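You operate a simulated robot arm through the tools that you are given. There is no shell and no other tool.

You run a simulated robot arm. Do the job below in one go: nothing can be reset, and whatever is moved stays where it is left.

Task
Strap the motor tight and roll the trolley on to the yellow marks.
Fine: pump the black handle till the strap is tight; lift the red grip lever (the brake) to roll, push it down again there. Where these are worked on the way, their far stop is far enough and under half their travel is too little: red grip lever.
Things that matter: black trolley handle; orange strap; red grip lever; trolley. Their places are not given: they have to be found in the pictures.

It is judged by the outcome, as a careful person would: the job done as asked, and still so three seconds after it is handed in. It fails if anything else is knocked over, pushed out of place, dropped, spilled or broken.

Robot
A 7-joint arm with a two-finger parallel gripper, fixed in place. Base frame: the origin is on the floor under the middle of its stand, x ahead of it, y to its left, z up. Readings come in m, rad, newtons and seconds.
It reaches about 1.479 m from its shoulder. Its first joint turns from -2.897 to 2.897 rad. Payload 4.4 kg.
Tool frame: the origin (TCP) lies between the finger pads and is the grasp point; the fingertips stand 0.023 m ahead of it; z points along the fingers, y is the line along which they close. Largest opening 0.094 m; finger width 0.038, thickness 0.01; the body of the gripper, 0.054 by 0.096 m, starts 0.039 m behind the TCP.
Orientation is told as [roll, pitch, yaw] about the base's x, y, z axes, in that order, counted from this pose: with the fingers straight down and closing along the base's y, the tool's x points along the base's -x, its y along +y and its z along -z.

Tools
- The arm moves only by the tool step_arm. Its argument "increments" is a list of rows, each a list of 3 entries, a list of its own where there are three numbers: the shift along the base's x, y, z in units of 25 mm (1.0 is 25 mm), then the turn, a rotation vector about the base's x, y, z in units of 5 degrees (1.0 is 5 degrees), then the closure in counts, from 0 (fully open) to 255 (shut). In form: [[[tx, ty, tz], [ax, ay, az], fingers], ...]. A call has 1 to 20 rows; each row shifts and turns the commanded pose from where the row before left it. A call with a number of a shift or a turn outside -1 to 1 is refused whole. Each row takes 0.2 s and may step no farther than 0.05 m and 0.15 rad from the row before; otherwise, or with a gripper value out of range, the whole call is refused. A pose out of reach is approached as far as the arm can. The call stops where the force on the tool passes 70 N (or 10 N more than at its start, if that is more) or the arm is blocked; 0.2 s more then pass. The fingers move at their own pace (about 0.072 m/s each) and stop on an object; they squeeze with about 37 N. The grip force told is the motor's: it shows also when the fingers shut on nothing. Time passes only in rows, and 0.2 s behind the last, so rows that do not move let the fingers close. The reply holds the time, the measured pose of the TCP, the force on the tool along the base axes, the opening and the grip force, in the units named above and with some noise, with the torque about the TCP (base axes, N m) and any sound that the robot's microphone picked up, and new pictures: "show" is both (left out), scene, wrist or none.
- Cameras (640 x 400 px; columns grow to the right, rows downward): "scene" is fixed at [0.0518, 0.6496, 1.2692]; the picture's right is [1.00, 0.09, 0.00], its down [0.06, -0.65, -0.76] and it looks along [-0.07, 0.75, -0.65] (base axes); focal length 214 px, centre (320, 200). "wrist" rides on the gripper at [0.086, 0.016, -0.075] in the tool frame; the picture's right is [-0.18, 0.98, 0.00], its down [-0.58, -0.11, -0.81] and it looks along [-0.79, -0.15, 0.59] (tool axes); focal length 243 px, centre (320, 200).
- pixel_to_xyz(camera, pixels): for up to 12 pixels [column, row] of the newest picture of that camera ("zoom" is the newest enlarged one), the place [x, y, z] in the base frame of the surface seen there, good to about 0.003 m, but the place of the scene camera against the robot may be out by one fixed shift of up to 0.012 m in any direction. The clock stands still meanwhile.
- enlarge(camera, box): a new picture of the part [left, top, right, bottom] of that camera's present view, enlarged. The clock stands still meanwhile.
- sign_off(): hands the job in; it is judged then, once.

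Unless the task says otherwise, let go and move clear before handing in.

The tools are called after "Emit:" by a JSON object that holds its "api" and its "payload". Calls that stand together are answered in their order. step_arm: Moves the arm, as the interface text tells. Its arguments: {"type":"object","properties":{"increments":{"type":"array"},"show":{"type":"string","enum":["both","scene","wrist","none"]}},"required":["increments"]} The other tools are called the same way: pixel_to_xyz (camera, pixels) gives the place of the surface under pixels of a picture; enlarge (camera, box) takes an enlarged picture of a part of a camera's view; sign_off () hands the job in.

At the start:

```text
clock: 0.0
tcp_pos: [0.5327, 0.3761, 1.1386]
orientation: [-0.001, 0.0, 0.0]
wrist_force: [0.5, 0.8, -0.3]
torque: [0.0, -0.03, -0.01]
opening: 0.094
grasp_force: 0.1
```

scene: 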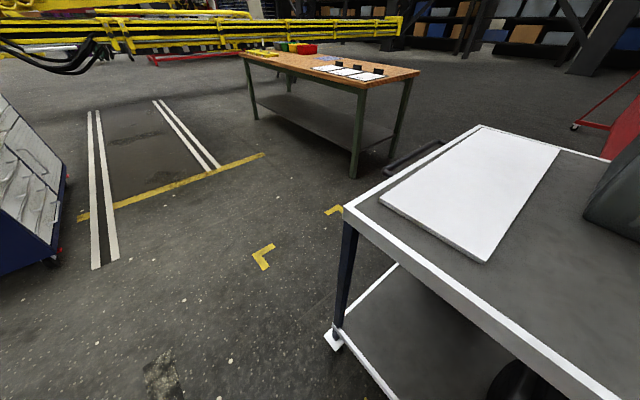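
wrist: 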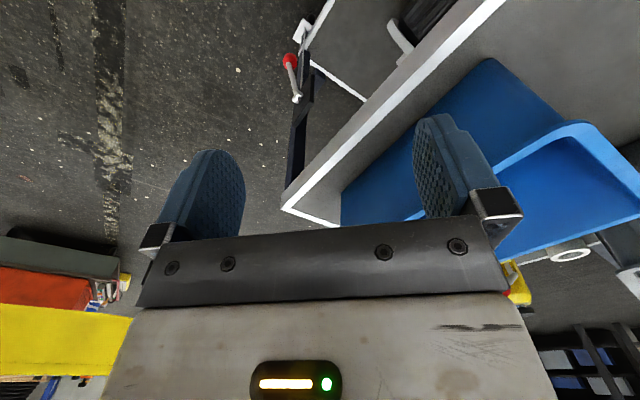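

The scene picture shows a trolley at the lower right (corner around pixel 345,210) and yellow corner marks near (265,252) and (333,210); the wrist picture shows a red-tipped lever near (290,62). I'll enlarge both views and get places of key pixels first.

Emit:
{"api": "enlarge", "payload": {"camera": "scene", "box": [320, 100, 640, 400]}}

Emit:
{"api": "enlarge", "payload": {"camera": "wrist", "box": [200, 0, 520, 200]}}

Emit:
{"api": "pixel_to_xyz", "payload": {"camera": "scene", "pixels": [[256, 254], [275, 245], [266, 268], [329, 212], [342, 208], [346, 210], [480, 128], [440, 145], [392, 168], [333, 340], [600, 150], [615, 200]]}}

Emit:
{"api": "pixel_to_xyz", "payload": {"camera": "wrist", "pixels": [[290, 62], [297, 98], [303, 40], [283, 208], [480, 10], [395, 35], [490, 65], [580, 130], [570, 255], [510, 280], [360, 200], [400, 45]]}}

```text
1.33 times, centred on (480, 250) of scene
```

zoom: 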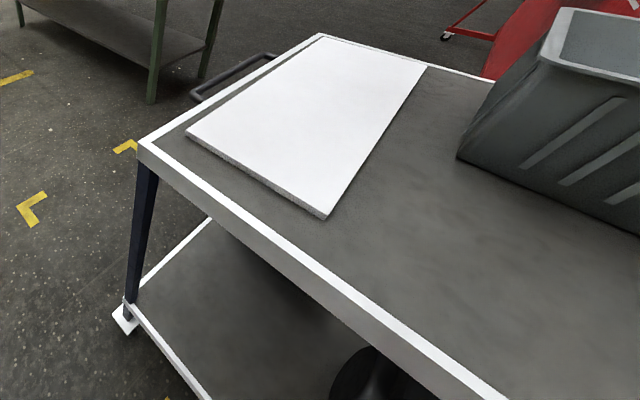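

```text
2.00 times, centred on (360, 100) of wrist
```

zoom: 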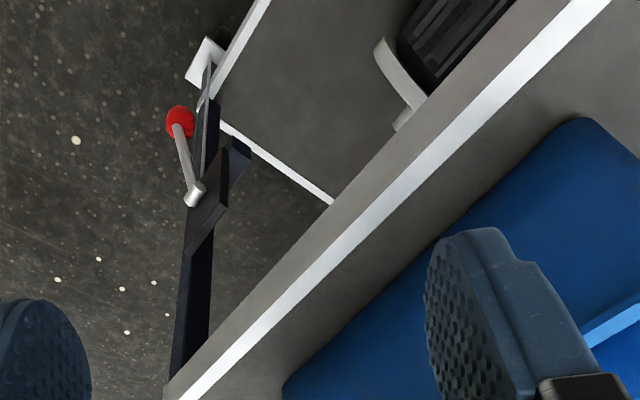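

```text
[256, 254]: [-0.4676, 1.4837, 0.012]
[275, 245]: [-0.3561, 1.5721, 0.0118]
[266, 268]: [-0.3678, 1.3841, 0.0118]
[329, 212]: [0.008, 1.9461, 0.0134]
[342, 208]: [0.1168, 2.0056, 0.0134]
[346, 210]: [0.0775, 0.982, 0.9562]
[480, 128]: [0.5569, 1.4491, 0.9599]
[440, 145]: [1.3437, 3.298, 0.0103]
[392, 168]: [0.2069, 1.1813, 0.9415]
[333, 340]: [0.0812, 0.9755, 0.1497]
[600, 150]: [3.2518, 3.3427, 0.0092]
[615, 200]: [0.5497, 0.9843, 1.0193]
```

```text
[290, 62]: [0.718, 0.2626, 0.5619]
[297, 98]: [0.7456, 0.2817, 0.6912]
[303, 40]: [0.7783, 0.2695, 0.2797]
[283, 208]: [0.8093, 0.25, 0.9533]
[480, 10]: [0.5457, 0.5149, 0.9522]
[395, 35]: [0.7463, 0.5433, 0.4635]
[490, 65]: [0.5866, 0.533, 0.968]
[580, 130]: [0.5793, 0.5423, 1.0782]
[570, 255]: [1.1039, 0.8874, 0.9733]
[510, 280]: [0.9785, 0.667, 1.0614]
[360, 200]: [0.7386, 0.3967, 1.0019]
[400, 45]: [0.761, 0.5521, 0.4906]
```

The wrist zoom shows the red knob on a lever at the trolley's near right leg (about 0.72, 0.26, 0.56) and a black ribbed thing (motor) on the lower shelf; the strap isn't visible yet. I'll back away from the trolley, turn the wrist camera toward it and lower it to look under the top.

Emit:
{"api": "step_arm", "payload": {"increments": [[[-0.7, -0.3, -0.5], [0, 0, 1], 0], [[-0.7, -0.3, -0.5], [0, 0, 1], 0], [[-0.7, -0.3, -0.5], [0, 0, 1], 0], [[-0.7, -0.3, -0.5], [0, 0, 1], 0], [[-0.7, -0.3, -0.5], [0, 0, 1], 0], [[-0.7, -0.3, -0.5], [0, 0, 1], 0], [[-0.7, -0.3, -0.5], [0, 0, 1], 0], [[-0.7, -0.3, -0.5], [0, 0, 1], 0], [[0, 0, -0.8], [0, 0, 1], 0], [[0, 0, -0.8], [0, 0, 1], 0], [[0, 0, -0.8], [0, 0, 1], 0]], "show": "both"}}

```text
clock: 2.4
tcp_pos: [0.391, 0.3164, 0.9793]
orientation: [0.0, -0.001, 0.961]
wrist_force: [-0.4, -0.3, -0.6]
torque: [0.04, -0.01, -0.01]
opening: 0.094
grasp_force: 0.0
```

scene: 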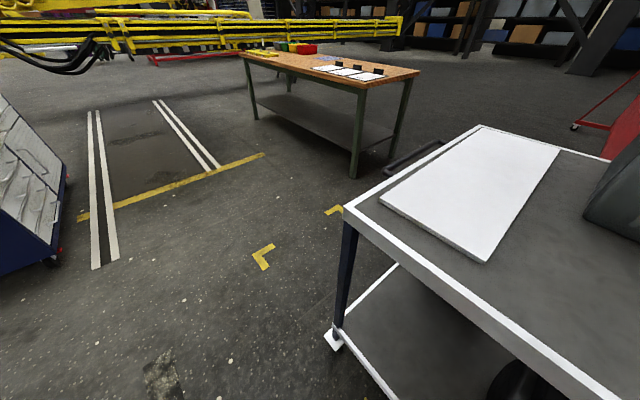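
wrist: 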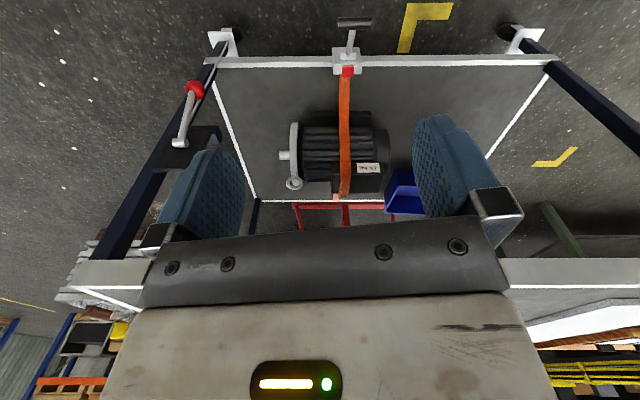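

Now the lower shelf shows the motor with the orange strap (345,130), a ratchet with a dark cross-grip at (354,22) on the near shelf edge, and the red lever at (192,90); the picture is upside down. I'll enlarge and locate these.

Emit:
{"api": "enlarge", "payload": {"camera": "wrist", "box": [270, 0, 430, 100]}}

Emit:
{"api": "pixel_to_xyz", "payload": {"camera": "wrist", "pixels": [[340, 22], [354, 22], [370, 22], [351, 40], [347, 60], [347, 72], [345, 130], [345, 190], [192, 90], [184, 120], [180, 141], [218, 62]]}}

Emit:
{"api": "enlarge", "payload": {"camera": "wrist", "box": [140, 20, 300, 200]}}

Emit:
{"api": "pixel_to_xyz", "payload": {"camera": "wrist", "pixels": [[408, 5], [452, 4], [403, 50], [415, 18], [535, 163], [575, 149], [560, 163], [222, 45], [525, 45], [545, 70], [110, 270], [560, 270]]}}

```text
4.00 times, centred on (350, 50) of wrist
```

zoom: 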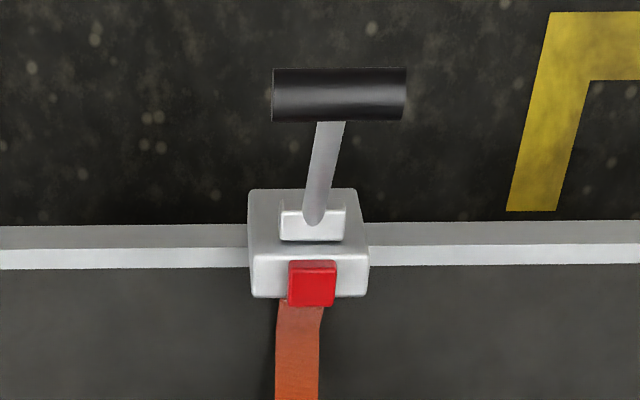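

```text
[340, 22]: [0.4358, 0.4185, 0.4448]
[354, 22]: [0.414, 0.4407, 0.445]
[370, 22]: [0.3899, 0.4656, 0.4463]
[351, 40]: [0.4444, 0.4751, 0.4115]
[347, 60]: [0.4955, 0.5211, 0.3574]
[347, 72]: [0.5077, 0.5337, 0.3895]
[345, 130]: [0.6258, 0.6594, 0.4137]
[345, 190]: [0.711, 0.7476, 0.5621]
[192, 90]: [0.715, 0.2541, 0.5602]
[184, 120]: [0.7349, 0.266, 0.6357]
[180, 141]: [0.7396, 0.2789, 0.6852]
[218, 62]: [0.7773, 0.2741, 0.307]
```

```text
2.22 times, centred on (220, 110) of wrist
```

zoom: 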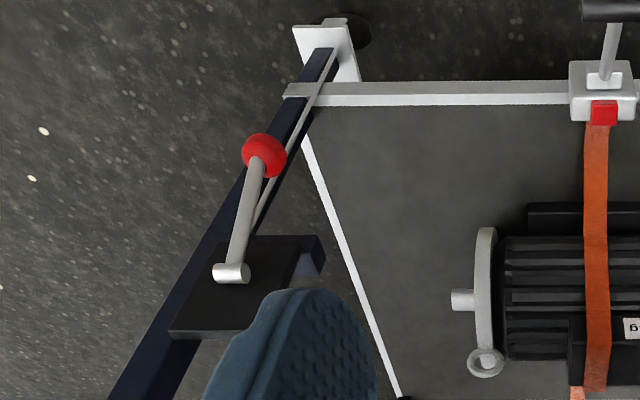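

```text
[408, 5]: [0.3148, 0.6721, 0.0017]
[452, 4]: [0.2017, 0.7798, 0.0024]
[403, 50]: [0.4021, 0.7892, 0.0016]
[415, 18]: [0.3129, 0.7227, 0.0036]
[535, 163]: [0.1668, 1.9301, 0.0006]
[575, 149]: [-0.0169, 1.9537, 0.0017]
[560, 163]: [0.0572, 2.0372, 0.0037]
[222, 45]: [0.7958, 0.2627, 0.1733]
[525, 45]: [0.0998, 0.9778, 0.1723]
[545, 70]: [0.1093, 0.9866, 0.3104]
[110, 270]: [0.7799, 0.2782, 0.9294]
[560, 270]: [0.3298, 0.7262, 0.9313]
```

The ratchet handle bar is at about (0.41, 0.44, 0.445) with its housing at (0.50, 0.52, 0.36), and the brake lever hangs from about (0.74, 0.28, 0.685) to a knob at (0.715, 0.254, 0.56). I'll measure the ratchet more closely.

Emit:
{"api": "enlarge", "payload": {"camera": "wrist", "box": [310, 0, 390, 90]}}

Emit:
{"api": "pixel_to_xyz", "payload": {"camera": "zoom", "pixels": [[200, 120], [320, 120], [460, 120], [320, 85], [320, 155], [340, 200], [320, 270], [310, 310], [310, 340], [310, 395], [250, 340], [370, 340]]}}

```text
4.44 times, centred on (350, 45) of wrist
```

zoom: 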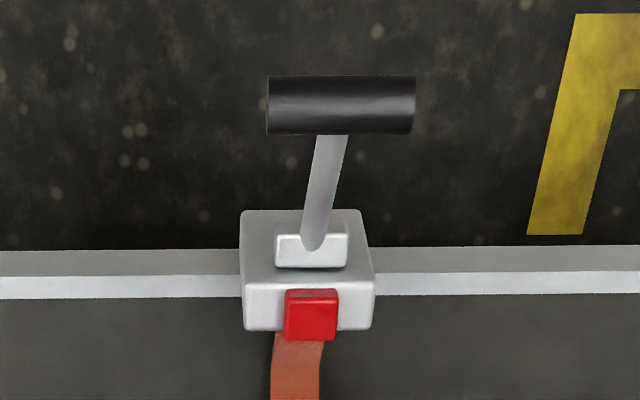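

```text
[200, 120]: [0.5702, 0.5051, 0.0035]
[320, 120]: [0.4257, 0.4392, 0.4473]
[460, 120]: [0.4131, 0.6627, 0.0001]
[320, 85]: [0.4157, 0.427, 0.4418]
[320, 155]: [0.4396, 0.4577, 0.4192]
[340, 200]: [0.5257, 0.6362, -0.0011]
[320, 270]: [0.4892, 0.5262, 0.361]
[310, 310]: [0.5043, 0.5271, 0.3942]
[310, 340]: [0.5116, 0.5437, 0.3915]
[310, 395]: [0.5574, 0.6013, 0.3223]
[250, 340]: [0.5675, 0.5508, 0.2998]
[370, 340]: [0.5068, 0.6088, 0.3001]
```

The bar centre works out at about (0.416, 0.445, 0.432), 28 mm thick and 70 mm long along the trolley's length, its arm rising ~32° outward from a pivot near (0.495, 0.515, 0.375). I'll turn the wrist so the fingers can close above and below the bar and lower it to a standoff.

Emit:
{"api": "step_arm", "payload": {"increments": [[[-0.14, 0, -0.6], [0, 0, -1], 0], [[-0.14, 0, -0.6], [0, 0, -1], 0], [[-0.14, 0, -0.6], [0, 0, -1], 0], [[-0.14, 0, -0.6], [0, 0, -1], 0], [[-0.14, 0, -0.6], [0, 0, -1], 0], [[-0.14, 0, -0.6], [0, 0, -1], 0], [[-0.14, 0, -0.6], [0, 0, -1], 0], [[-0.14, 0, -0.6], [0, 0, -1], 0], [[-0.14, 0, -0.6], [0, 0, -1], 0], [[-0.14, 0, -0.6], [0, 0, -1], 0], [[-0.14, 0, -0.6], [0, 0, -1], 0], [[-0.14, 0, -0.6], [0, 0, -1], 0], [[-0.14, 0, -0.6], [0, 0, -1], 0], [[-0.14, 0, -0.6], [0, 0, -1], 0], [[-0.14, 0, -0.6], [0, 0, -1], 0], [[-0.14, 0, -0.6], [0, 0, -1], 0], [[-0.14, 0, -0.6], [0, 0, -1], 0], [[-0.14, 0, -0.6], [0, 0, -1], 0], [[-0.14, 0, -0.6], [0, 0, -1], 0], [[-0.14, 0, -0.6], [0, 0, -1], 0]], "show": "both"}}

```text
clock: 6.6
tcp_pos: [0.3236, 0.3149, 0.6778]
orientation: [0.0, 0.0, -0.786]
wrist_force: [0.0, 0.5, 0.6]
torque: [-0.01, 0.02, -0.01]
opening: 0.094
grasp_force: 0.1
```

scene: 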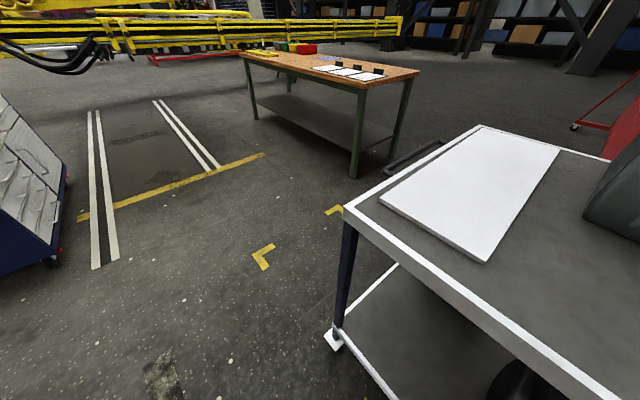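
wrist: 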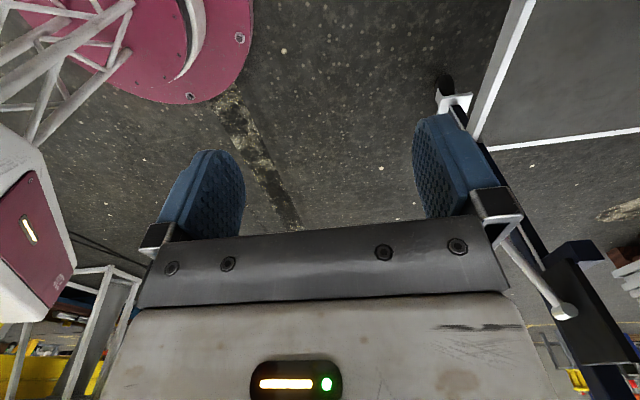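

The wrist faces the right way now (yaw about −45°). Next I tilt the fingers about the trolley's long direction so they point at the ratchet bar, staying about 16 cm clear.

Emit:
{"api": "step_arm", "payload": {"increments": [[[0.023, 0.127, -0.538], [0.7071, -0.7071, 0], 0], [[0.023, 0.127, -0.538], [0.7071, -0.7071, 0], 0], [[0.023, 0.127, -0.538], [0.7071, -0.7071, 0], 0], [[0.023, 0.127, -0.538], [0.7071, -0.7071, 0], 0], [[0.023, 0.127, -0.538], [0.7071, -0.7071, 0], 0], [[0.023, 0.127, -0.538], [0.7071, -0.7071, 0], 0], [[0.023, 0.127, -0.538], [0.7071, -0.7071, 0], 0], [[0.023, 0.127, -0.538], [0.7071, -0.7071, 0], 0], [[0.023, 0.127, -0.538], [0.7071, -0.7071, 0], 0], [[0.023, 0.127, -0.538], [0.7071, -0.7071, 0], 0], [[0.023, 0.127, -0.538], [0.7071, -0.7071, 0], 0]], "show": "wrist"}}

```text
clock: 9.0
tcp_pos: [0.3282, 0.3504, 0.5366]
orientation: [0.914, 0.006, -0.776]
wrist_force: [0.0, 0.3, -0.3]
torque: [0.0, 0.03, -0.01]
opening: 0.0939
grasp_force: 0.1
out of reach, approached as far as the arm can: row 5
```

wrist: 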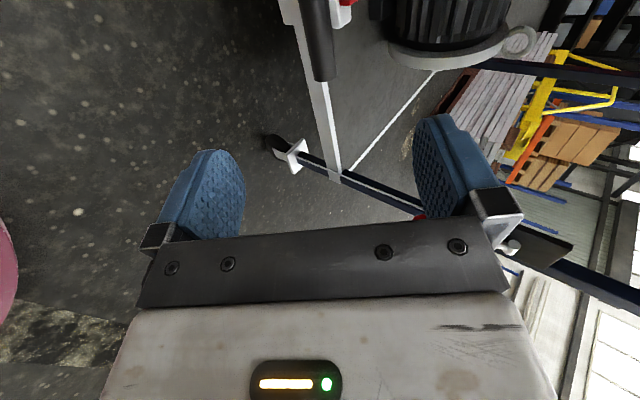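

The ratchet bar shows at (320,40), between the fingers as hoped, but the arm strayed slightly (roll 0.914 vs 0.96 wanted). I'll do a hold row to check the settled pose.

Emit:
{"api": "step_arm", "payload": {"increments": [[[0, 0, 0], [0, 0, 0], 0], [[0, 0, 0], [0, 0, 0], 0]], "show": "wrist"}}

Emit:
{"api": "pixel_to_xyz", "payload": {"camera": "wrist", "pixels": [[305, 5], [315, 40], [325, 78], [335, 20], [345, 14], [292, 10]]}}

```text
clock: 9.6
tcp_pos: [0.3298, 0.3496, 0.5381]
orientation: [0.914, 0.007, -0.775]
wrist_force: [0.9, -0.6, -0.3]
torque: [0.0, -0.01, 0.02]
opening: 0.094
grasp_force: 0.1
```

wrist: 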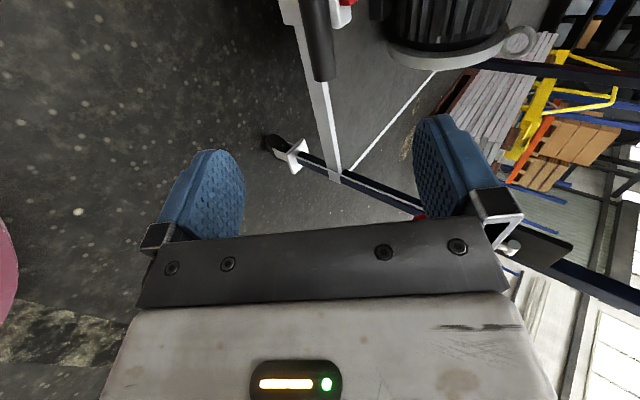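

```text
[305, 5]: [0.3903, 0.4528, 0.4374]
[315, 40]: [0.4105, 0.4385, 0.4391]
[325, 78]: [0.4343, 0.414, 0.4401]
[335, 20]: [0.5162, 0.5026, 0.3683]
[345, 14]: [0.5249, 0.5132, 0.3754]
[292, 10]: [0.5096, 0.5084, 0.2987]
```

The pose is steady and the bar centre comes out again at about (0.416, 0.446, 0.431). I'll advance most of the way straight toward it and check the view.

Emit:
{"api": "step_arm", "payload": {"increments": [[[0.433, 0.4825, -0.535], [0, 0, 0], 0], [[0.433, 0.4825, -0.535], [0, 0, 0], 0], [[0.433, 0.4825, -0.535], [0, 0, 0], 0], [[0.433, 0.4825, -0.535], [0, 0, 0], 0], [[0.433, 0.4825, -0.535], [0, 0, 0], 0]], "show": "wrist"}}

```text
clock: 10.8
tcp_pos: [0.381, 0.4082, 0.4693]
orientation: [0.911, 0.008, -0.776]
wrist_force: [-0.7, -0.6, 1.1]
torque: [0.0, -0.03, 0.02]
opening: 0.0938
grasp_force: 0.1
```

wrist: 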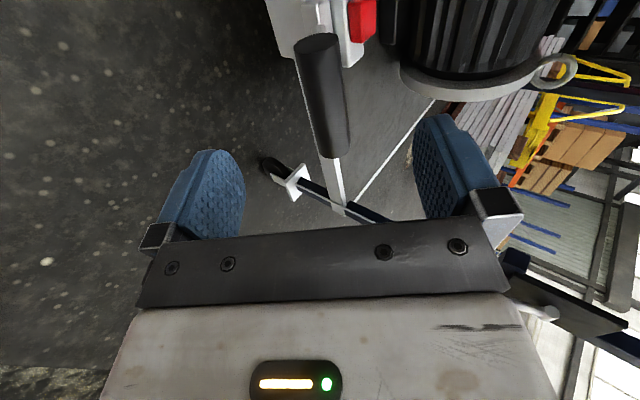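

The bar now lies in plain view at (300–350, 35–155), between the two fingers. I'll remeasure its ends and the arm/housing before closing in.

Emit:
{"api": "pixel_to_xyz", "payload": {"camera": "wrist", "pixels": [[312, 50], [322, 95], [333, 140], [303, 95], [341, 95], [313, 25], [310, 10], [340, 20], [355, 40], [360, 20], [330, 10], [290, 10]]}}

Emit:
{"api": "enlarge", "payload": {"camera": "wrist", "box": [250, 0, 410, 100]}}

```text
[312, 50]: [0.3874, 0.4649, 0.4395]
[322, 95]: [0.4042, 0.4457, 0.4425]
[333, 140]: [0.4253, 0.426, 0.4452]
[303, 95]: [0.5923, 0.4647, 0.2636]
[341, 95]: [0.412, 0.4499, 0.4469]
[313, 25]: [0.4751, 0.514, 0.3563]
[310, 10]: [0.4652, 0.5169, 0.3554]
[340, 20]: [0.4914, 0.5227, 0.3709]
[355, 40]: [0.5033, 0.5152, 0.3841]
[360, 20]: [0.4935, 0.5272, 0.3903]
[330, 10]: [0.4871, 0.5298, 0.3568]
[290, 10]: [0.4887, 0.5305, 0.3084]
```

```text
4.00 times, centred on (330, 50) of wrist
```

zoom: 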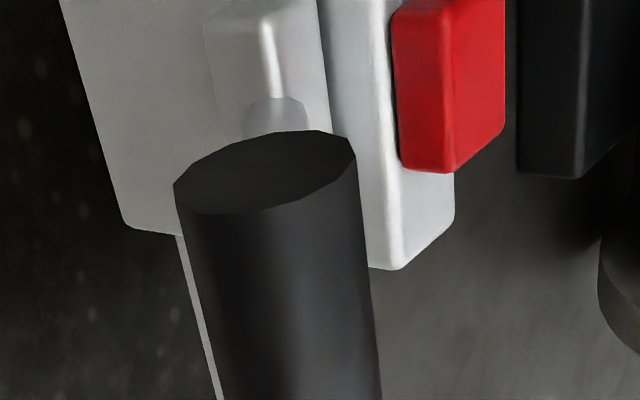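

The bar centre is at roughly (0.418, 0.448, 0.433) and its pivot near the bracket at (0.495, 0.515, 0.365). I'll advance the last 5 cm and close the fingers to a loose cage around the bar.

Emit:
{"api": "step_arm", "payload": {"increments": [[[0.51, 0.51, -0.48], [0, 0, 0], 0], [[0.51, 0.51, -0.48], [0, 0, 0], 0], [[0.51, 0.51, -0.48], [0, 0, 0], 0], [[0, 0, 0], [0, 0, 0], 172], [[0, 0, 0], [0, 0, 0], 172], [[0, 0, 0], [0, 0, 0], 172]], "show": "wrist"}}

```text
clock: 12.2
tcp_pos: [0.421, 0.448, 0.4345]
orientation: [0.914, 0.01, -0.774]
wrist_force: [0.2, -0.9, -0.2]
torque: [0.01, 0.02, 0.0]
opening: 0.0303
grasp_force: 0.1
```

wrist: 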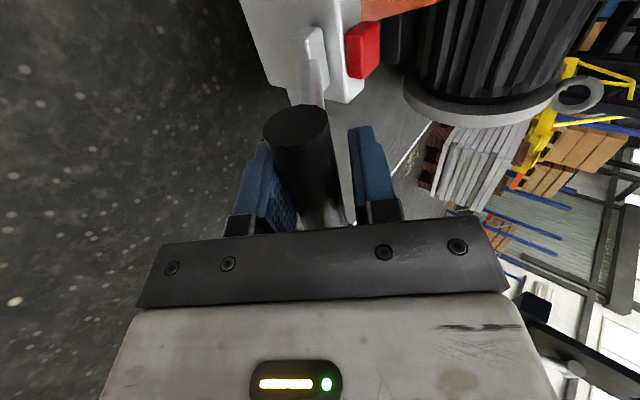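

The bar is caged between the fingers (opening 30 mm, no force). I'll try a small downward stroke along its arc first and read the force.

Emit:
{"api": "step_arm", "payload": {"increments": [[[-0.167, -0.167, -0.325], [0.7071, -0.7071, 0], 172], [[-0.15, -0.15, -0.34], [0.7071, -0.7071, 0], 172]], "show": "wrist"}}

```text
clock: 12.8
tcp_pos: [0.4129, 0.439, 0.4172]
orientation: [1.088, 0.008, -0.774]
wrist_force: [-0.1, 0.8, 1.8]
torque: [-0.03, -0.03, -0.01]
opening: 0.0314
grasp_force: 0.5
```

wrist: 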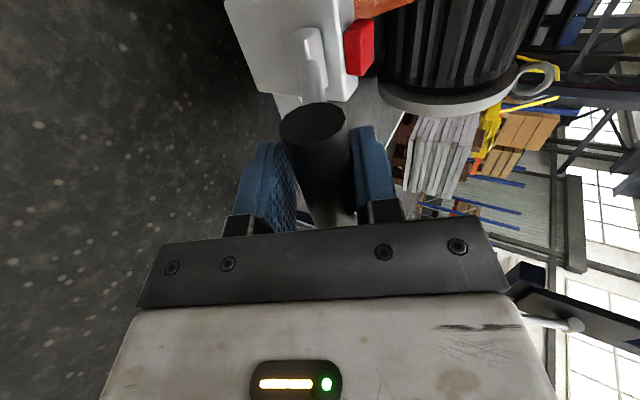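

The handle follows down easily (1.8 N). I'll continue down along the arc, watching for the stop or a click.

Emit:
{"api": "step_arm", "payload": {"increments": [[[-0.113, -0.113, -0.368], [0.7071, -0.7071, 0], 172], [[-0.09, -0.09, -0.38], [0.7071, -0.7071, 0], 172], [[-0.065, -0.065, -0.39], [0.7071, -0.7071, 0], 172]], "show": "wrist"}}

```text
clock: 13.6
tcp_pos: [0.4077, 0.434, 0.3897]
orientation: [1.35, 0.002, -0.771]
wrist_force: [0.5, -0.7, 4.0]
torque: [-0.05, 0.01, 0.02]
opening: 0.032
grasp_force: 1.6
```

wrist: 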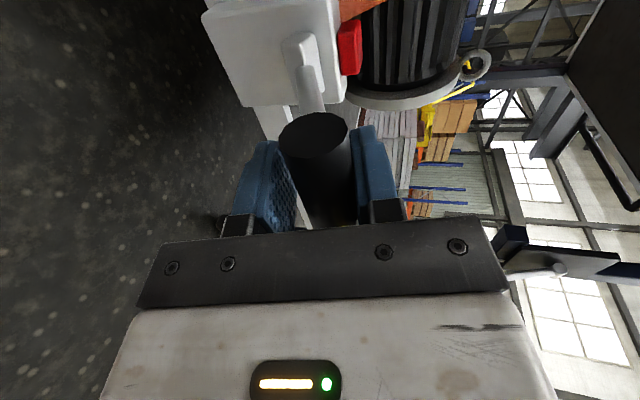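

Still moving, force now about 4 N upward on the tool (feels like a spring or the strap load). Continuing down.

Emit:
{"api": "step_arm", "payload": {"increments": [[[-0.042, -0.042, -0.397], [0.7071, -0.7071, 0], 172], [[-0.017, -0.017, -0.4], [0.7071, -0.7071, 0], 172], [[0.007, 0.007, -0.4], [0.7071, -0.7071, 0], 172]], "show": "wrist"}}

```text
clock: 14.4
tcp_pos: [0.4045, 0.4338, 0.3588]
orientation: [1.61, 0.001, -0.771]
wrist_force: [0.3, -2.1, 4.2]
torque: [-0.03, 0.01, 0.0]
opening: 0.0324
grasp_force: 1.9
```

wrist: 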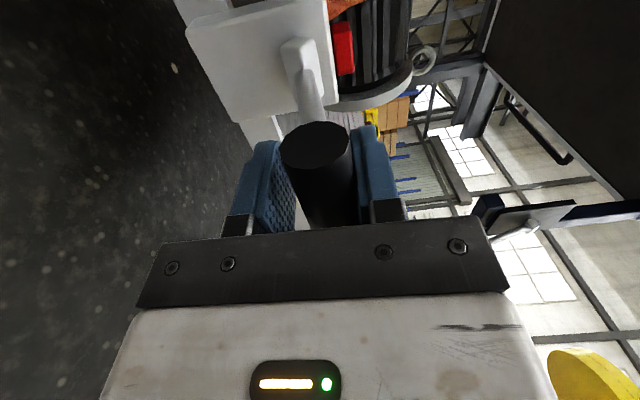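

Still free (4 N), handle now about level. Continuing the down stroke to find its stop.

Emit:
{"api": "step_arm", "payload": {"increments": [[[0.031, 0.031, -0.399], [0.7071, -0.7071, 0], 172], [[0.057, 0.057, -0.393], [0.7071, -0.7071, 0], 172], [[0.081, 0.081, -0.385], [0.7071, -0.7071, 0], 172]], "show": "wrist"}}

```text
clock: 15.2
tcp_pos: [0.4075, 0.4389, 0.3299]
orientation: [1.875, -0.004, -0.77]
wrist_force: [-0.7, -1.2, 4.2]
torque: [-0.05, 0.01, 0.0]
opening: 0.033
grasp_force: 2.8
```

wrist: 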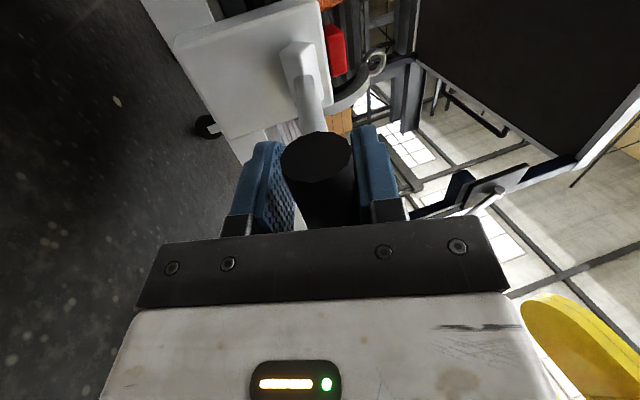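

The handle is now ~19° below level with steady 4 N and no stop yet. I'll keep on down in small steps.

Emit:
{"api": "step_arm", "payload": {"increments": [[[0.104, 0.104, -0.373], [0.7071, -0.7071, 0], 172], [[0.127, 0.127, -0.36], [0.7071, -0.7071, 0], 172]], "show": "wrist"}}

```text
clock: 15.7
tcp_pos: [0.4165, 0.451, 0.3152]
orientation: [1.972, -0.008, -0.772]
wrist_force: [-30.3, -29.6, 50.6]
torque: [-0.51, 0.49, -0.04]
opening: 0.0712
grasp_force: 36.2
out of reach, approached as far as the arm can: row 1, 2
stopped in row 2: the force on the tool passed its limit at 139 N (the readings are from after the stop); the commanded pose is now the measured one
```

wrist: 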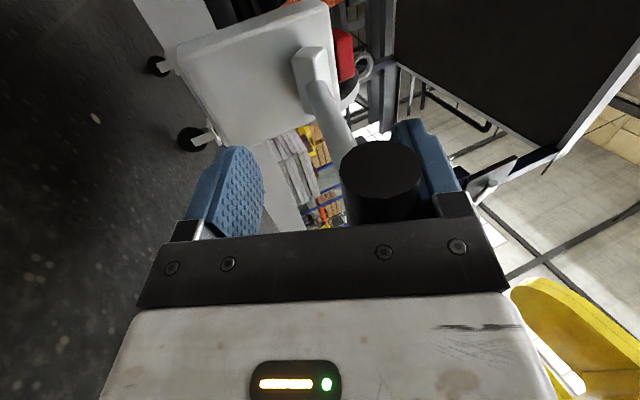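

The handle reached its lower stop (force peaked, fingers got spread to 71 mm); the bar rests against the upper finger. I'll back off upward at once to relieve it.

Emit:
{"api": "step_arm", "payload": {"increments": [[[-0.42, -0.42, 0.59], [-0.7071, 0.7071, 0], 172], [[0, 0, 0.2], [0, 0, 0], 172]], "show": "wrist"}}

```text
clock: 16.3
tcp_pos: [0.4068, 0.4387, 0.3333]
orientation: [1.88, -0.006, -0.771]
wrist_force: [-3.0, -3.6, 3.7]
torque: [-0.03, 0.08, 0.02]
opening: 0.0333
grasp_force: 2.8
```

wrist: 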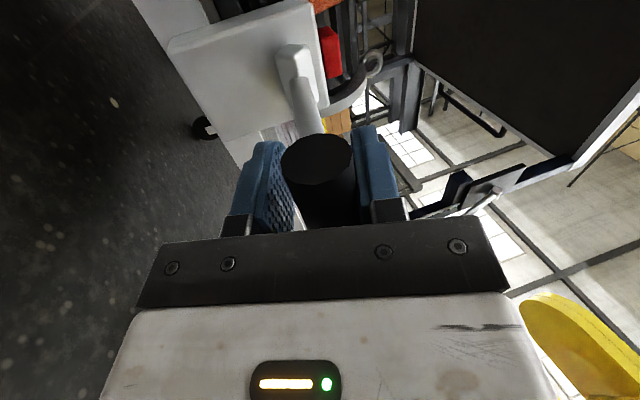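

Relieved and caged again (3–4 N). Now the return stroke upward along the same arc, listening for clicks.

Emit:
{"api": "step_arm", "payload": {"increments": [[[-0.081, -0.081, 0.25], [-0.7071, 0.7071, 0], 172], [[-0.057, -0.057, 0.393], [-0.7071, 0.7071, 0], 172], [[-0.031, -0.031, 0.399], [-0.7071, 0.7071, 0], 172], [[-0.007, -0.007, 0.4], [-0.7071, 0.7071, 0], 172], [[0.017, 0.017, 0.4], [-0.7071, 0.7071, 0], 172], [[0.042, 0.042, 0.397], [-0.7071, 0.7071, 0], 172]], "show": "wrist"}}

```text
clock: 17.7
tcp_pos: [0.4059, 0.4354, 0.3917]
orientation: [1.355, 0.001, -0.772]
wrist_force: [-0.4, 1.8, 2.5]
torque: [0.02, 0.02, 0.0]
opening: 0.0317
grasp_force: 1.4
```

wrist: 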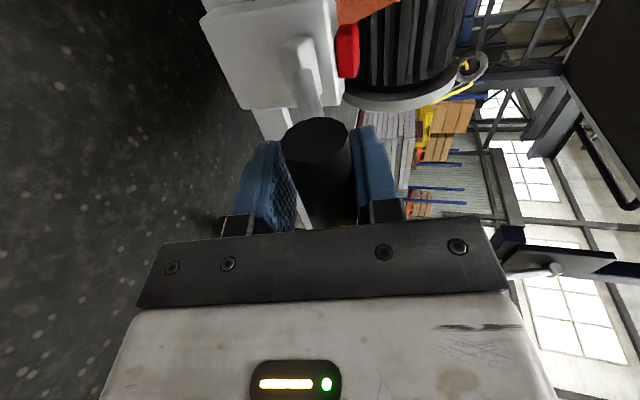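

The handle springs up with me (still pressing up 2.5 N), so it self-returns upward. Continuing up to the start angle and a bit beyond.

Emit:
{"api": "step_arm", "payload": {"increments": [[[0.065, 0.065, 0.39], [-0.7071, 0.7071, 0], 172], [[0.09, 0.09, 0.38], [-0.7071, 0.7071, 0], 172], [[0.113, 0.113, 0.368], [-0.7071, 0.7071, 0], 172], [[0.15, 0.15, 0.34], [-0.7071, 0.7071, 0], 172], [[0.167, 0.167, 0.325], [-0.7071, 0.7071, 0], 172]], "show": "wrist"}}

```text
clock: 18.9
tcp_pos: [0.4192, 0.4507, 0.4345]
orientation: [0.921, 0.009, -0.771]
wrist_force: [-0.5, -0.6, 0.2]
torque: [0.02, 0.01, 0.0]
opening: 0.0307
grasp_force: 0.5
```

wrist: 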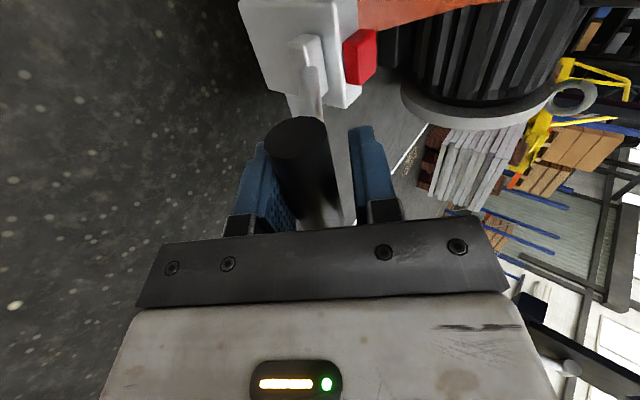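

The bar is back at its upper rest, so the handle is a spring-return pump. I'll do a second full stroke: down along the arc, then a few gentle steps to touch the lower stop.

Emit:
{"api": "step_arm", "payload": {"increments": [[[-0.167, -0.167, -0.325], [0.7071, -0.7071, 0], 172], [[-0.15, -0.15, -0.34], [0.7071, -0.7071, 0], 172], [[-0.113, -0.113, -0.368], [0.7071, -0.7071, 0], 172], [[-0.09, -0.09, -0.38], [0.7071, -0.7071, 0], 172], [[-0.065, -0.065, -0.39], [0.7071, -0.7071, 0], 172], [[-0.042, -0.042, -0.397], [0.7071, -0.7071, 0], 172], [[-0.017, -0.017, -0.4], [0.7071, -0.7071, 0], 172], [[0.007, 0.007, -0.4], [0.7071, -0.7071, 0], 172], [[0.031, 0.031, -0.399], [0.7071, -0.7071, 0], 172], [[0.057, 0.057, -0.393], [0.7071, -0.7071, 0], 172], [[0.081, 0.081, -0.385], [0.5, -0.5, 0], 172]], "show": "none"}}

Emit:
{"api": "step_arm", "payload": {"increments": [[[0.03, 0.03, -0.1], [0, 0, 0], 172], [[0.03, 0.03, -0.1], [0, 0, 0], 172]], "show": "wrist"}}

```text
clock: 21.3
tcp_pos: [0.4074, 0.4375, 0.3309]
orientation: [1.857, -0.004, -0.773]
wrist_force: [-1.8, -2.4, 4.1]
torque: [0.01, 0.14, 0.08]
opening: 0.0328
grasp_force: 2.7
```

```text
clock: 21.9
tcp_pos: [0.409, 0.4401, 0.3256]
orientation: [1.857, -0.006, -0.772]
wrist_force: [0.0, -10.1, 17.8]
torque: [-0.14, 0.34, 0.13]
opening: 0.0385
grasp_force: 9.6
```

wrist: 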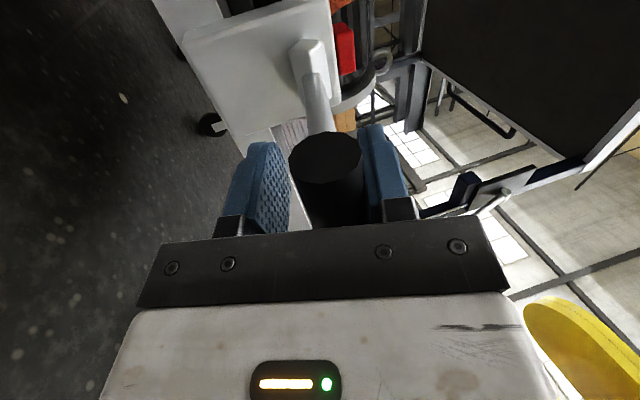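

The second stroke reached the lower stop gently (about 18–20 N at z≈0.326). I'll return up and look at the strap.

Emit:
{"api": "step_arm", "payload": {"increments": [[[-0.06, -0.06, 0.2], [0, 0, 0], 172], [[-0.081, -0.081, 0.385], [-0.5, 0.5, 0], 172], [[-0.057, -0.057, 0.393], [-0.7071, 0.7071, 0], 172], [[-0.031, -0.031, 0.399], [-0.7071, 0.7071, 0], 172], [[-0.007, -0.007, 0.4], [-0.7071, 0.7071, 0], 172], [[0.017, 0.017, 0.4], [-0.7071, 0.7071, 0], 172], [[0.042, 0.042, 0.397], [-0.7071, 0.7071, 0], 172], [[0.065, 0.065, 0.39], [-0.7071, 0.7071, 0], 172], [[0.09, 0.09, 0.38], [-0.7071, 0.7071, 0], 172], [[0.113, 0.113, 0.368], [-0.7071, 0.7071, 0], 172], [[0.15, 0.15, 0.34], [-0.7071, 0.7071, 0], 172], [[0.167, 0.167, 0.325], [-0.7071, 0.7071, 0], 172]], "show": "both"}}

```text
clock: 24.5
tcp_pos: [0.4181, 0.4499, 0.4361]
orientation: [0.917, 0.009, -0.773]
wrist_force: [0.2, -1.3, -0.8]
torque: [0.0, 0.0, 0.01]
opening: 0.0307
grasp_force: 0.1
```

scene: 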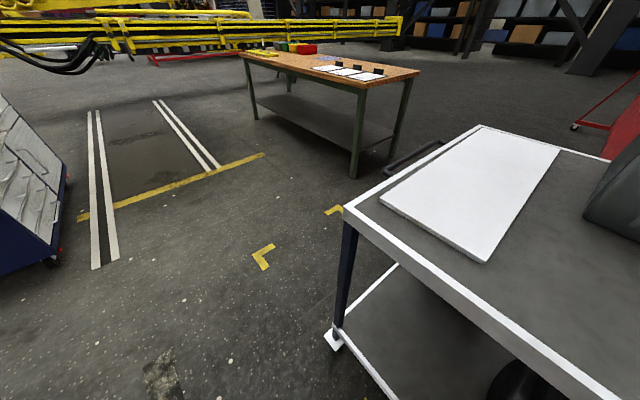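
wrist: 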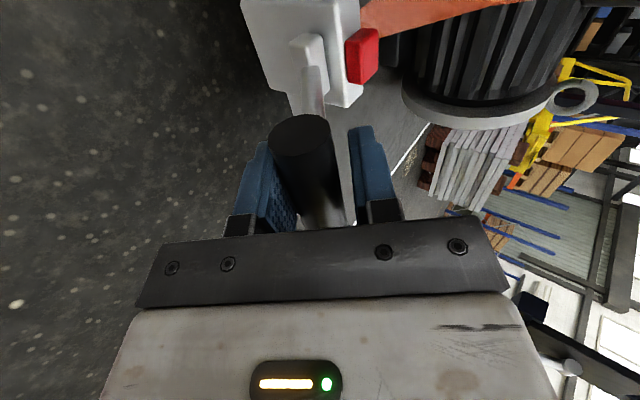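

The orange strap at the top (around (430,8)) appears higher and straighter than before pumping. I'll enlarge it to judge its tautness.

Emit:
{"api": "enlarge", "payload": {"camera": "wrist", "box": [280, 0, 600, 120]}}

Emit:
{"api": "pixel_to_xyz", "payload": {"camera": "wrist", "pixels": [[375, 20], [400, 10], [430, 8], [460, 4], [500, 1]]}}

```text
2.00 times, centred on (440, 60) of wrist
```

zoom: 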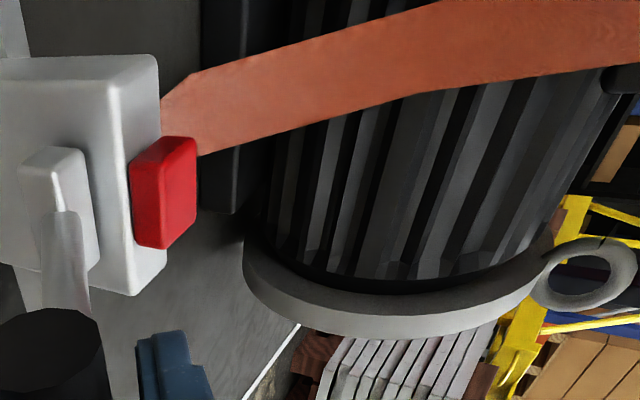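

```text
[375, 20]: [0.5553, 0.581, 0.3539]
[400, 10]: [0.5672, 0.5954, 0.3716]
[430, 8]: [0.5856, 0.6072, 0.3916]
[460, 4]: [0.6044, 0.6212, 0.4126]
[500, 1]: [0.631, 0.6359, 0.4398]
```

The strap has lifted (at v≈0.82 m from z 0.322 before pumping to about 0.368 now), so each stroke takes up slack. On with a third stroke.

Emit:
{"api": "step_arm", "payload": {"increments": [[[-0.167, -0.167, -0.325], [0.7071, -0.7071, 0], 172], [[-0.15, -0.15, -0.34], [0.7071, -0.7071, 0], 172], [[-0.113, -0.113, -0.368], [0.7071, -0.7071, 0], 172], [[-0.09, -0.09, -0.38], [0.7071, -0.7071, 0], 172], [[-0.065, -0.065, -0.39], [0.7071, -0.7071, 0], 172], [[-0.042, -0.042, -0.397], [0.7071, -0.7071, 0], 172], [[-0.017, -0.017, -0.4], [0.7071, -0.7071, 0], 172], [[0.007, 0.007, -0.4], [0.7071, -0.7071, 0], 172], [[0.031, 0.031, -0.399], [0.7071, -0.7071, 0], 172], [[0.057, 0.057, -0.393], [0.7071, -0.7071, 0], 172], [[0.081, 0.081, -0.385], [0.5, -0.5, 0], 172]], "show": "none"}}

Emit:
{"api": "step_arm", "payload": {"increments": [[[0.03, 0.03, -0.1], [0, 0, 0], 172], [[0.03, 0.03, -0.1], [0, 0, 0], 172]], "show": "none"}}

Emit:
{"api": "step_arm", "payload": {"increments": [[[-0.06, -0.06, 0.2], [0, 0, 0], 172], [[-0.081, -0.081, 0.385], [-0.5, 0.5, 0], 172], [[-0.057, -0.057, 0.393], [-0.7071, 0.7071, 0], 172], [[-0.031, -0.031, 0.399], [-0.7071, 0.7071, 0], 172], [[-0.007, -0.007, 0.4], [-0.7071, 0.7071, 0], 172], [[0.017, 0.017, 0.4], [-0.7071, 0.7071, 0], 172], [[0.042, 0.042, 0.397], [-0.7071, 0.7071, 0], 172], [[0.065, 0.065, 0.39], [-0.7071, 0.7071, 0], 172], [[0.09, 0.09, 0.38], [-0.7071, 0.7071, 0], 172], [[0.113, 0.113, 0.368], [-0.7071, 0.7071, 0], 172], [[0.15, 0.15, 0.34], [-0.7071, 0.7071, 0], 172], [[0.167, 0.167, 0.325], [-0.7071, 0.7071, 0], 172]], "show": "wrist"}}

Emit:
{"api": "enlarge", "payload": {"camera": "wrist", "box": [280, 0, 600, 120]}}

```text
clock: 26.9
tcp_pos: [0.4052, 0.4379, 0.3296]
orientation: [1.858, -0.006, -0.773]
wrist_force: [-2.5, -2.9, 4.3]
torque: [0.01, 0.06, 0.02]
opening: 0.0332
grasp_force: 2.5
```

```text
clock: 27.5
tcp_pos: [0.4068, 0.44, 0.3259]
orientation: [1.858, -0.003, -0.772]
wrist_force: [-11.9, -5.8, 17.6]
torque: [-0.18, 0.12, -0.08]
opening: 0.0393
grasp_force: 10.2
```

```text
clock: 30.1
tcp_pos: [0.4182, 0.4501, 0.4354]
orientation: [0.917, 0.008, -0.774]
wrist_force: [-0.2, 0.0, 0.1]
torque: [0.05, -0.03, 0.0]
opening: 0.0309
grasp_force: 0.1
```

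wrist: 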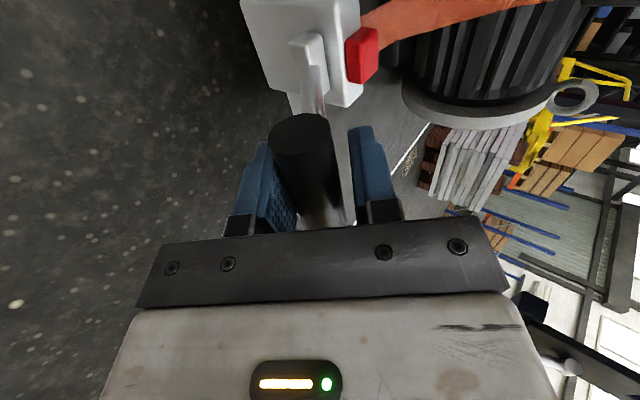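

```text
2.00 times, centred on (440, 60) of wrist
```

zoom: 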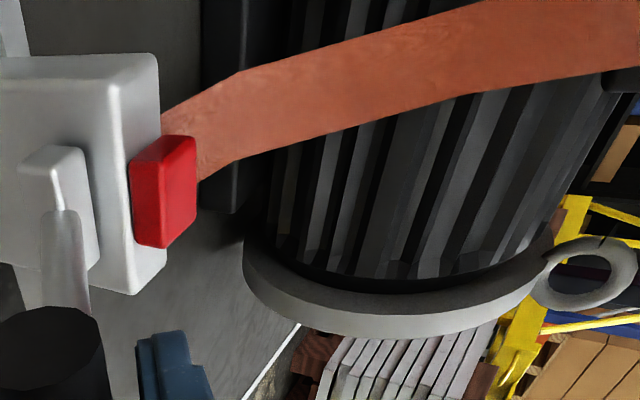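

The strap has moved again (kink near zoom (240,110)). I'll sample its points to see how straight it is now.

Emit:
{"api": "pixel_to_xyz", "payload": {"camera": "zoom", "pixels": [[190, 130], [215, 130], [240, 115], [300, 95], [360, 80], [420, 65], [480, 50], [540, 40], [600, 30], [635, 25]]}}

```text
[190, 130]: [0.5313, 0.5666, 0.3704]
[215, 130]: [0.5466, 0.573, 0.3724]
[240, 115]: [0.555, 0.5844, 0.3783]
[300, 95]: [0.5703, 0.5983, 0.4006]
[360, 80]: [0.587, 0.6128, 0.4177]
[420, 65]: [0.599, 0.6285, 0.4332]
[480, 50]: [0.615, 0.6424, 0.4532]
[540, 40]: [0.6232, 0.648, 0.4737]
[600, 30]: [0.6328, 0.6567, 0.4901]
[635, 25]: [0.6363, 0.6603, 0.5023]
```

Strap still sags ~2 cm below the straight line between ratchet and motor top (it was more before), so pumping works but more is needed. Fourth stroke.

Emit:
{"api": "step_arm", "payload": {"increments": [[[-0.167, -0.167, -0.325], [0.7071, -0.7071, 0], 172], [[-0.15, -0.15, -0.34], [0.7071, -0.7071, 0], 172], [[-0.113, -0.113, -0.368], [0.7071, -0.7071, 0], 172], [[-0.09, -0.09, -0.38], [0.7071, -0.7071, 0], 172], [[-0.065, -0.065, -0.39], [0.7071, -0.7071, 0], 172], [[-0.042, -0.042, -0.397], [0.7071, -0.7071, 0], 172], [[-0.017, -0.017, -0.4], [0.7071, -0.7071, 0], 172], [[0.007, 0.007, -0.4], [0.7071, -0.7071, 0], 172], [[0.031, 0.031, -0.399], [0.7071, -0.7071, 0], 172], [[0.057, 0.057, -0.393], [0.7071, -0.7071, 0], 172], [[0.081, 0.081, -0.385], [0.5, -0.5, 0], 172]], "show": "none"}}

Emit:
{"api": "step_arm", "payload": {"increments": [[[0.03, 0.03, -0.1], [0, 0, 0], 172], [[0.03, 0.03, -0.1], [0, 0, 0], 172]], "show": "none"}}

Emit:
{"api": "step_arm", "payload": {"increments": [[[-0.06, -0.06, 0.2], [0, 0, 0], 172], [[-0.081, -0.081, 0.385], [-0.5, 0.5, 0], 172], [[-0.057, -0.057, 0.393], [-0.7071, 0.7071, 0], 172], [[-0.031, -0.031, 0.399], [-0.7071, 0.7071, 0], 172], [[-0.007, -0.007, 0.4], [-0.7071, 0.7071, 0], 172], [[0.017, 0.017, 0.4], [-0.7071, 0.7071, 0], 172], [[0.042, 0.042, 0.397], [-0.7071, 0.7071, 0], 172], [[0.065, 0.065, 0.39], [-0.7071, 0.7071, 0], 172], [[0.09, 0.09, 0.38], [-0.7071, 0.7071, 0], 172], [[0.113, 0.113, 0.368], [-0.7071, 0.7071, 0], 172], [[0.15, 0.15, 0.34], [-0.7071, 0.7071, 0], 172], [[0.167, 0.167, 0.325], [-0.7071, 0.7071, 0], 172]], "show": "wrist"}}

Emit:
{"api": "enlarge", "payload": {"camera": "wrist", "box": [280, 0, 600, 120]}}

Emit:
{"api": "pixel_to_xyz", "payload": {"camera": "zoom", "pixels": [[190, 130], [215, 130], [240, 115], [300, 95], [360, 80], [420, 65], [480, 50], [540, 40], [600, 30], [635, 25]]}}

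```text
clock: 32.5
tcp_pos: [0.4066, 0.4402, 0.3304]
orientation: [1.856, -0.006, -0.771]
wrist_force: [-2.7, -1.4, 4.4]
torque: [-0.02, 0.08, 0.07]
opening: 0.0329
grasp_force: 2.2
```

```text
clock: 33.1
tcp_pos: [0.4079, 0.4427, 0.3256]
orientation: [1.857, -0.005, -0.773]
wrist_force: [-9.7, -2.2, 16.2]
torque: [-0.21, 0.14, -0.11]
opening: 0.0384
grasp_force: 8.1
```

```text
clock: 35.7
tcp_pos: [0.4192, 0.4508, 0.4343]
orientation: [0.919, 0.009, -0.774]
wrist_force: [0.6, 0.3, -0.1]
torque: [-0.01, 0.0, -0.01]
opening: 0.0305
grasp_force: 0.0
```

wrist: 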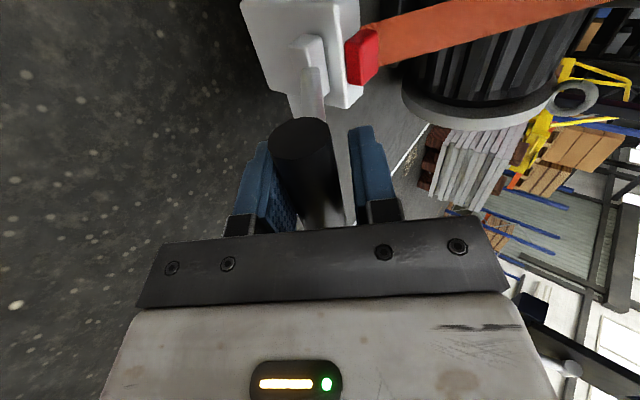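

```text
2.00 times, centred on (440, 60) of wrist
```

zoom: 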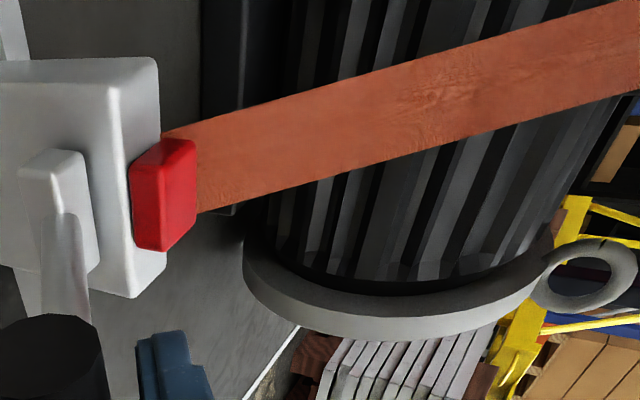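

```text
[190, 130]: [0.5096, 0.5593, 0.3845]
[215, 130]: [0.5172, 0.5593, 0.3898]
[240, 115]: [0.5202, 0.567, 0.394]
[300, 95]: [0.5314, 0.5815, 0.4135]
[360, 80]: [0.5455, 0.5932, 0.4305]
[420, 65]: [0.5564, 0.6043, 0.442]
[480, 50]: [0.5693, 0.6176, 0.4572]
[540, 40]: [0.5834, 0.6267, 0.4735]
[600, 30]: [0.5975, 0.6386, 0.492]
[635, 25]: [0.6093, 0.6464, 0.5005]
```

The strap is now dead straight from the ratchet to the motor top (mid-point deviation under 1 mm). I'll feel the handle with a partial down-stroke to see whether it has stiffened.

Emit:
{"api": "step_arm", "payload": {"increments": [[[-0.167, -0.167, -0.325], [0.7071, -0.7071, 0], 172], [[-0.15, -0.15, -0.34], [0.7071, -0.7071, 0], 172], [[-0.113, -0.113, -0.368], [0.7071, -0.7071, 0], 172], [[-0.09, -0.09, -0.38], [0.7071, -0.7071, 0], 172]], "show": "wrist"}}

Emit:
{"api": "enlarge", "payload": {"camera": "wrist", "box": [200, 0, 520, 240]}}

```text
clock: 36.7
tcp_pos: [0.4054, 0.4379, 0.3984]
orientation: [1.269, 0.003, -0.772]
wrist_force: [0.3, -0.2, 1.5]
torque: [0.06, 0.03, 0.01]
opening: 0.0315
grasp_force: 1.4
```

wrist: 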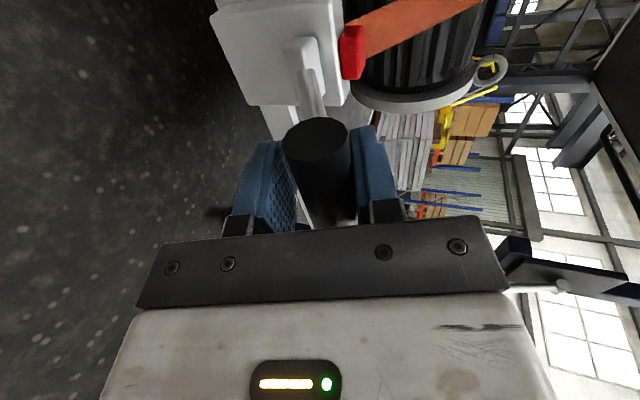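

```text
1.67 times, centred on (360, 120) of wrist
```

zoom: 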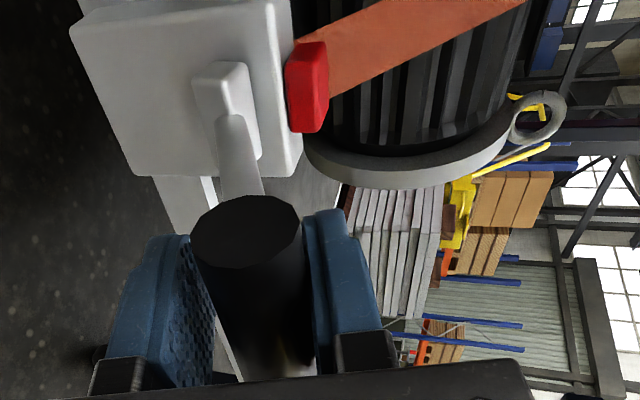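

The handle feels as before (1.5 N), so stiffness tells little. I'll return it to rest, open, back off and inspect the whole strap from a better angle.

Emit:
{"api": "step_arm", "payload": {"increments": [[[0.09, 0.09, 0.38], [-0.7071, 0.7071, 0], 172], [[0.113, 0.113, 0.368], [-0.7071, 0.7071, 0], 172], [[0.15, 0.15, 0.34], [-0.7071, 0.7071, 0], 172], [[0.167, 0.167, 0.325], [-0.7071, 0.7071, 0], 172], [[0, 0, 0], [0, 0, 0], 0], [[0, 0, 0], [0, 0, 0], 0], [[0, 0, 0], [0, 0, 0], 0], [[-0.5, -0.5, 0.52], [0, 0, 0], 0], [[-0.5, -0.5, 0.52], [0, 0, 0], 0], [[-0.5, -0.5, 0.52], [0, 0, 0], 0], [[-0.5, -0.5, 0.52], [0, 0, 0], 0], [[-0.5, -0.5, 0.52], [0, 0, 0], 0], [[-0.5, -0.5, 0.52], [0, 0, 0], 0], [[-0.5, -0.5, 0.52], [0, 0, 0], 0], [[-0.3, -0.3, 0.6], [0, 0, 0], 0]], "show": "wrist"}}

```text
clock: 39.9
tcp_pos: [0.3232, 0.355, 0.5406]
orientation: [0.92, 0.009, -0.772]
wrist_force: [0.2, 0.1, -1.0]
torque: [-0.02, -0.03, -0.02]
opening: 0.0941
grasp_force: 0.0
```

wrist: 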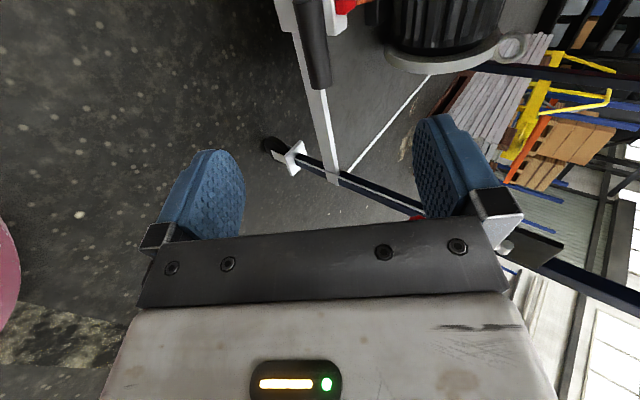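

The gripper is clear. Next I turn the wrist about its own axis by 90° (fingers closing along the trolley's length) while moving over to face the red brake lever at a 20 cm standoff.

Emit:
{"api": "step_arm", "payload": {"increments": [[[0.615, -0.478, 0.355], [-0.562, -0.562, 0.606], 0], [[0.615, -0.478, 0.355], [-0.562, -0.562, 0.606], 0], [[0.615, -0.478, 0.355], [-0.562, -0.562, 0.606], 0], [[0.615, -0.478, 0.355], [-0.562, -0.562, 0.606], 0], [[0.615, -0.478, 0.355], [-0.562, -0.562, 0.606], 0], [[0.615, -0.478, 0.355], [-0.562, -0.562, 0.606], 0], [[0.615, -0.478, 0.355], [-0.562, -0.562, 0.606], 0], [[0.615, -0.478, 0.355], [-0.562, -0.562, 0.606], 0], [[0.615, -0.478, 0.355], [-0.562, -0.562, 0.606], 0], [[0.615, -0.478, 0.355], [-0.562, -0.562, 0.606], 0], [[0.615, -0.478, 0.355], [-0.562, -0.562, 0.606], 0], [[0.615, -0.478, 0.355], [-0.562, -0.562, 0.606], 0], [[0.615, -0.478, 0.355], [-0.562, -0.562, 0.606], 0], [[0.615, -0.478, 0.355], [-0.562, -0.562, 0.606], 0], [[0.615, -0.478, 0.355], [-0.562, -0.562, 0.606], 0], [[0.615, -0.478, 0.355], [-0.562, -0.562, 0.606], 0], [[0.615, -0.478, 0.355], [-0.562, -0.562, 0.606], 0], [[0.615, -0.478, 0.355], [-0.562, -0.562, 0.606], 0]], "show": "wrist"}}

```text
clock: 43.7
tcp_pos: [0.6016, 0.143, 0.6996]
orientation: [0.0, -0.905, 0.785]
wrist_force: [-0.2, -0.6, 0.3]
torque: [-0.01, -0.01, -0.01]
opening: 0.0939
grasp_force: 0.0
```

wrist: 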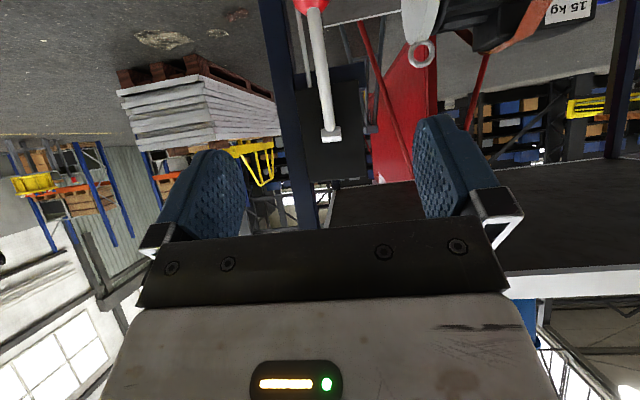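

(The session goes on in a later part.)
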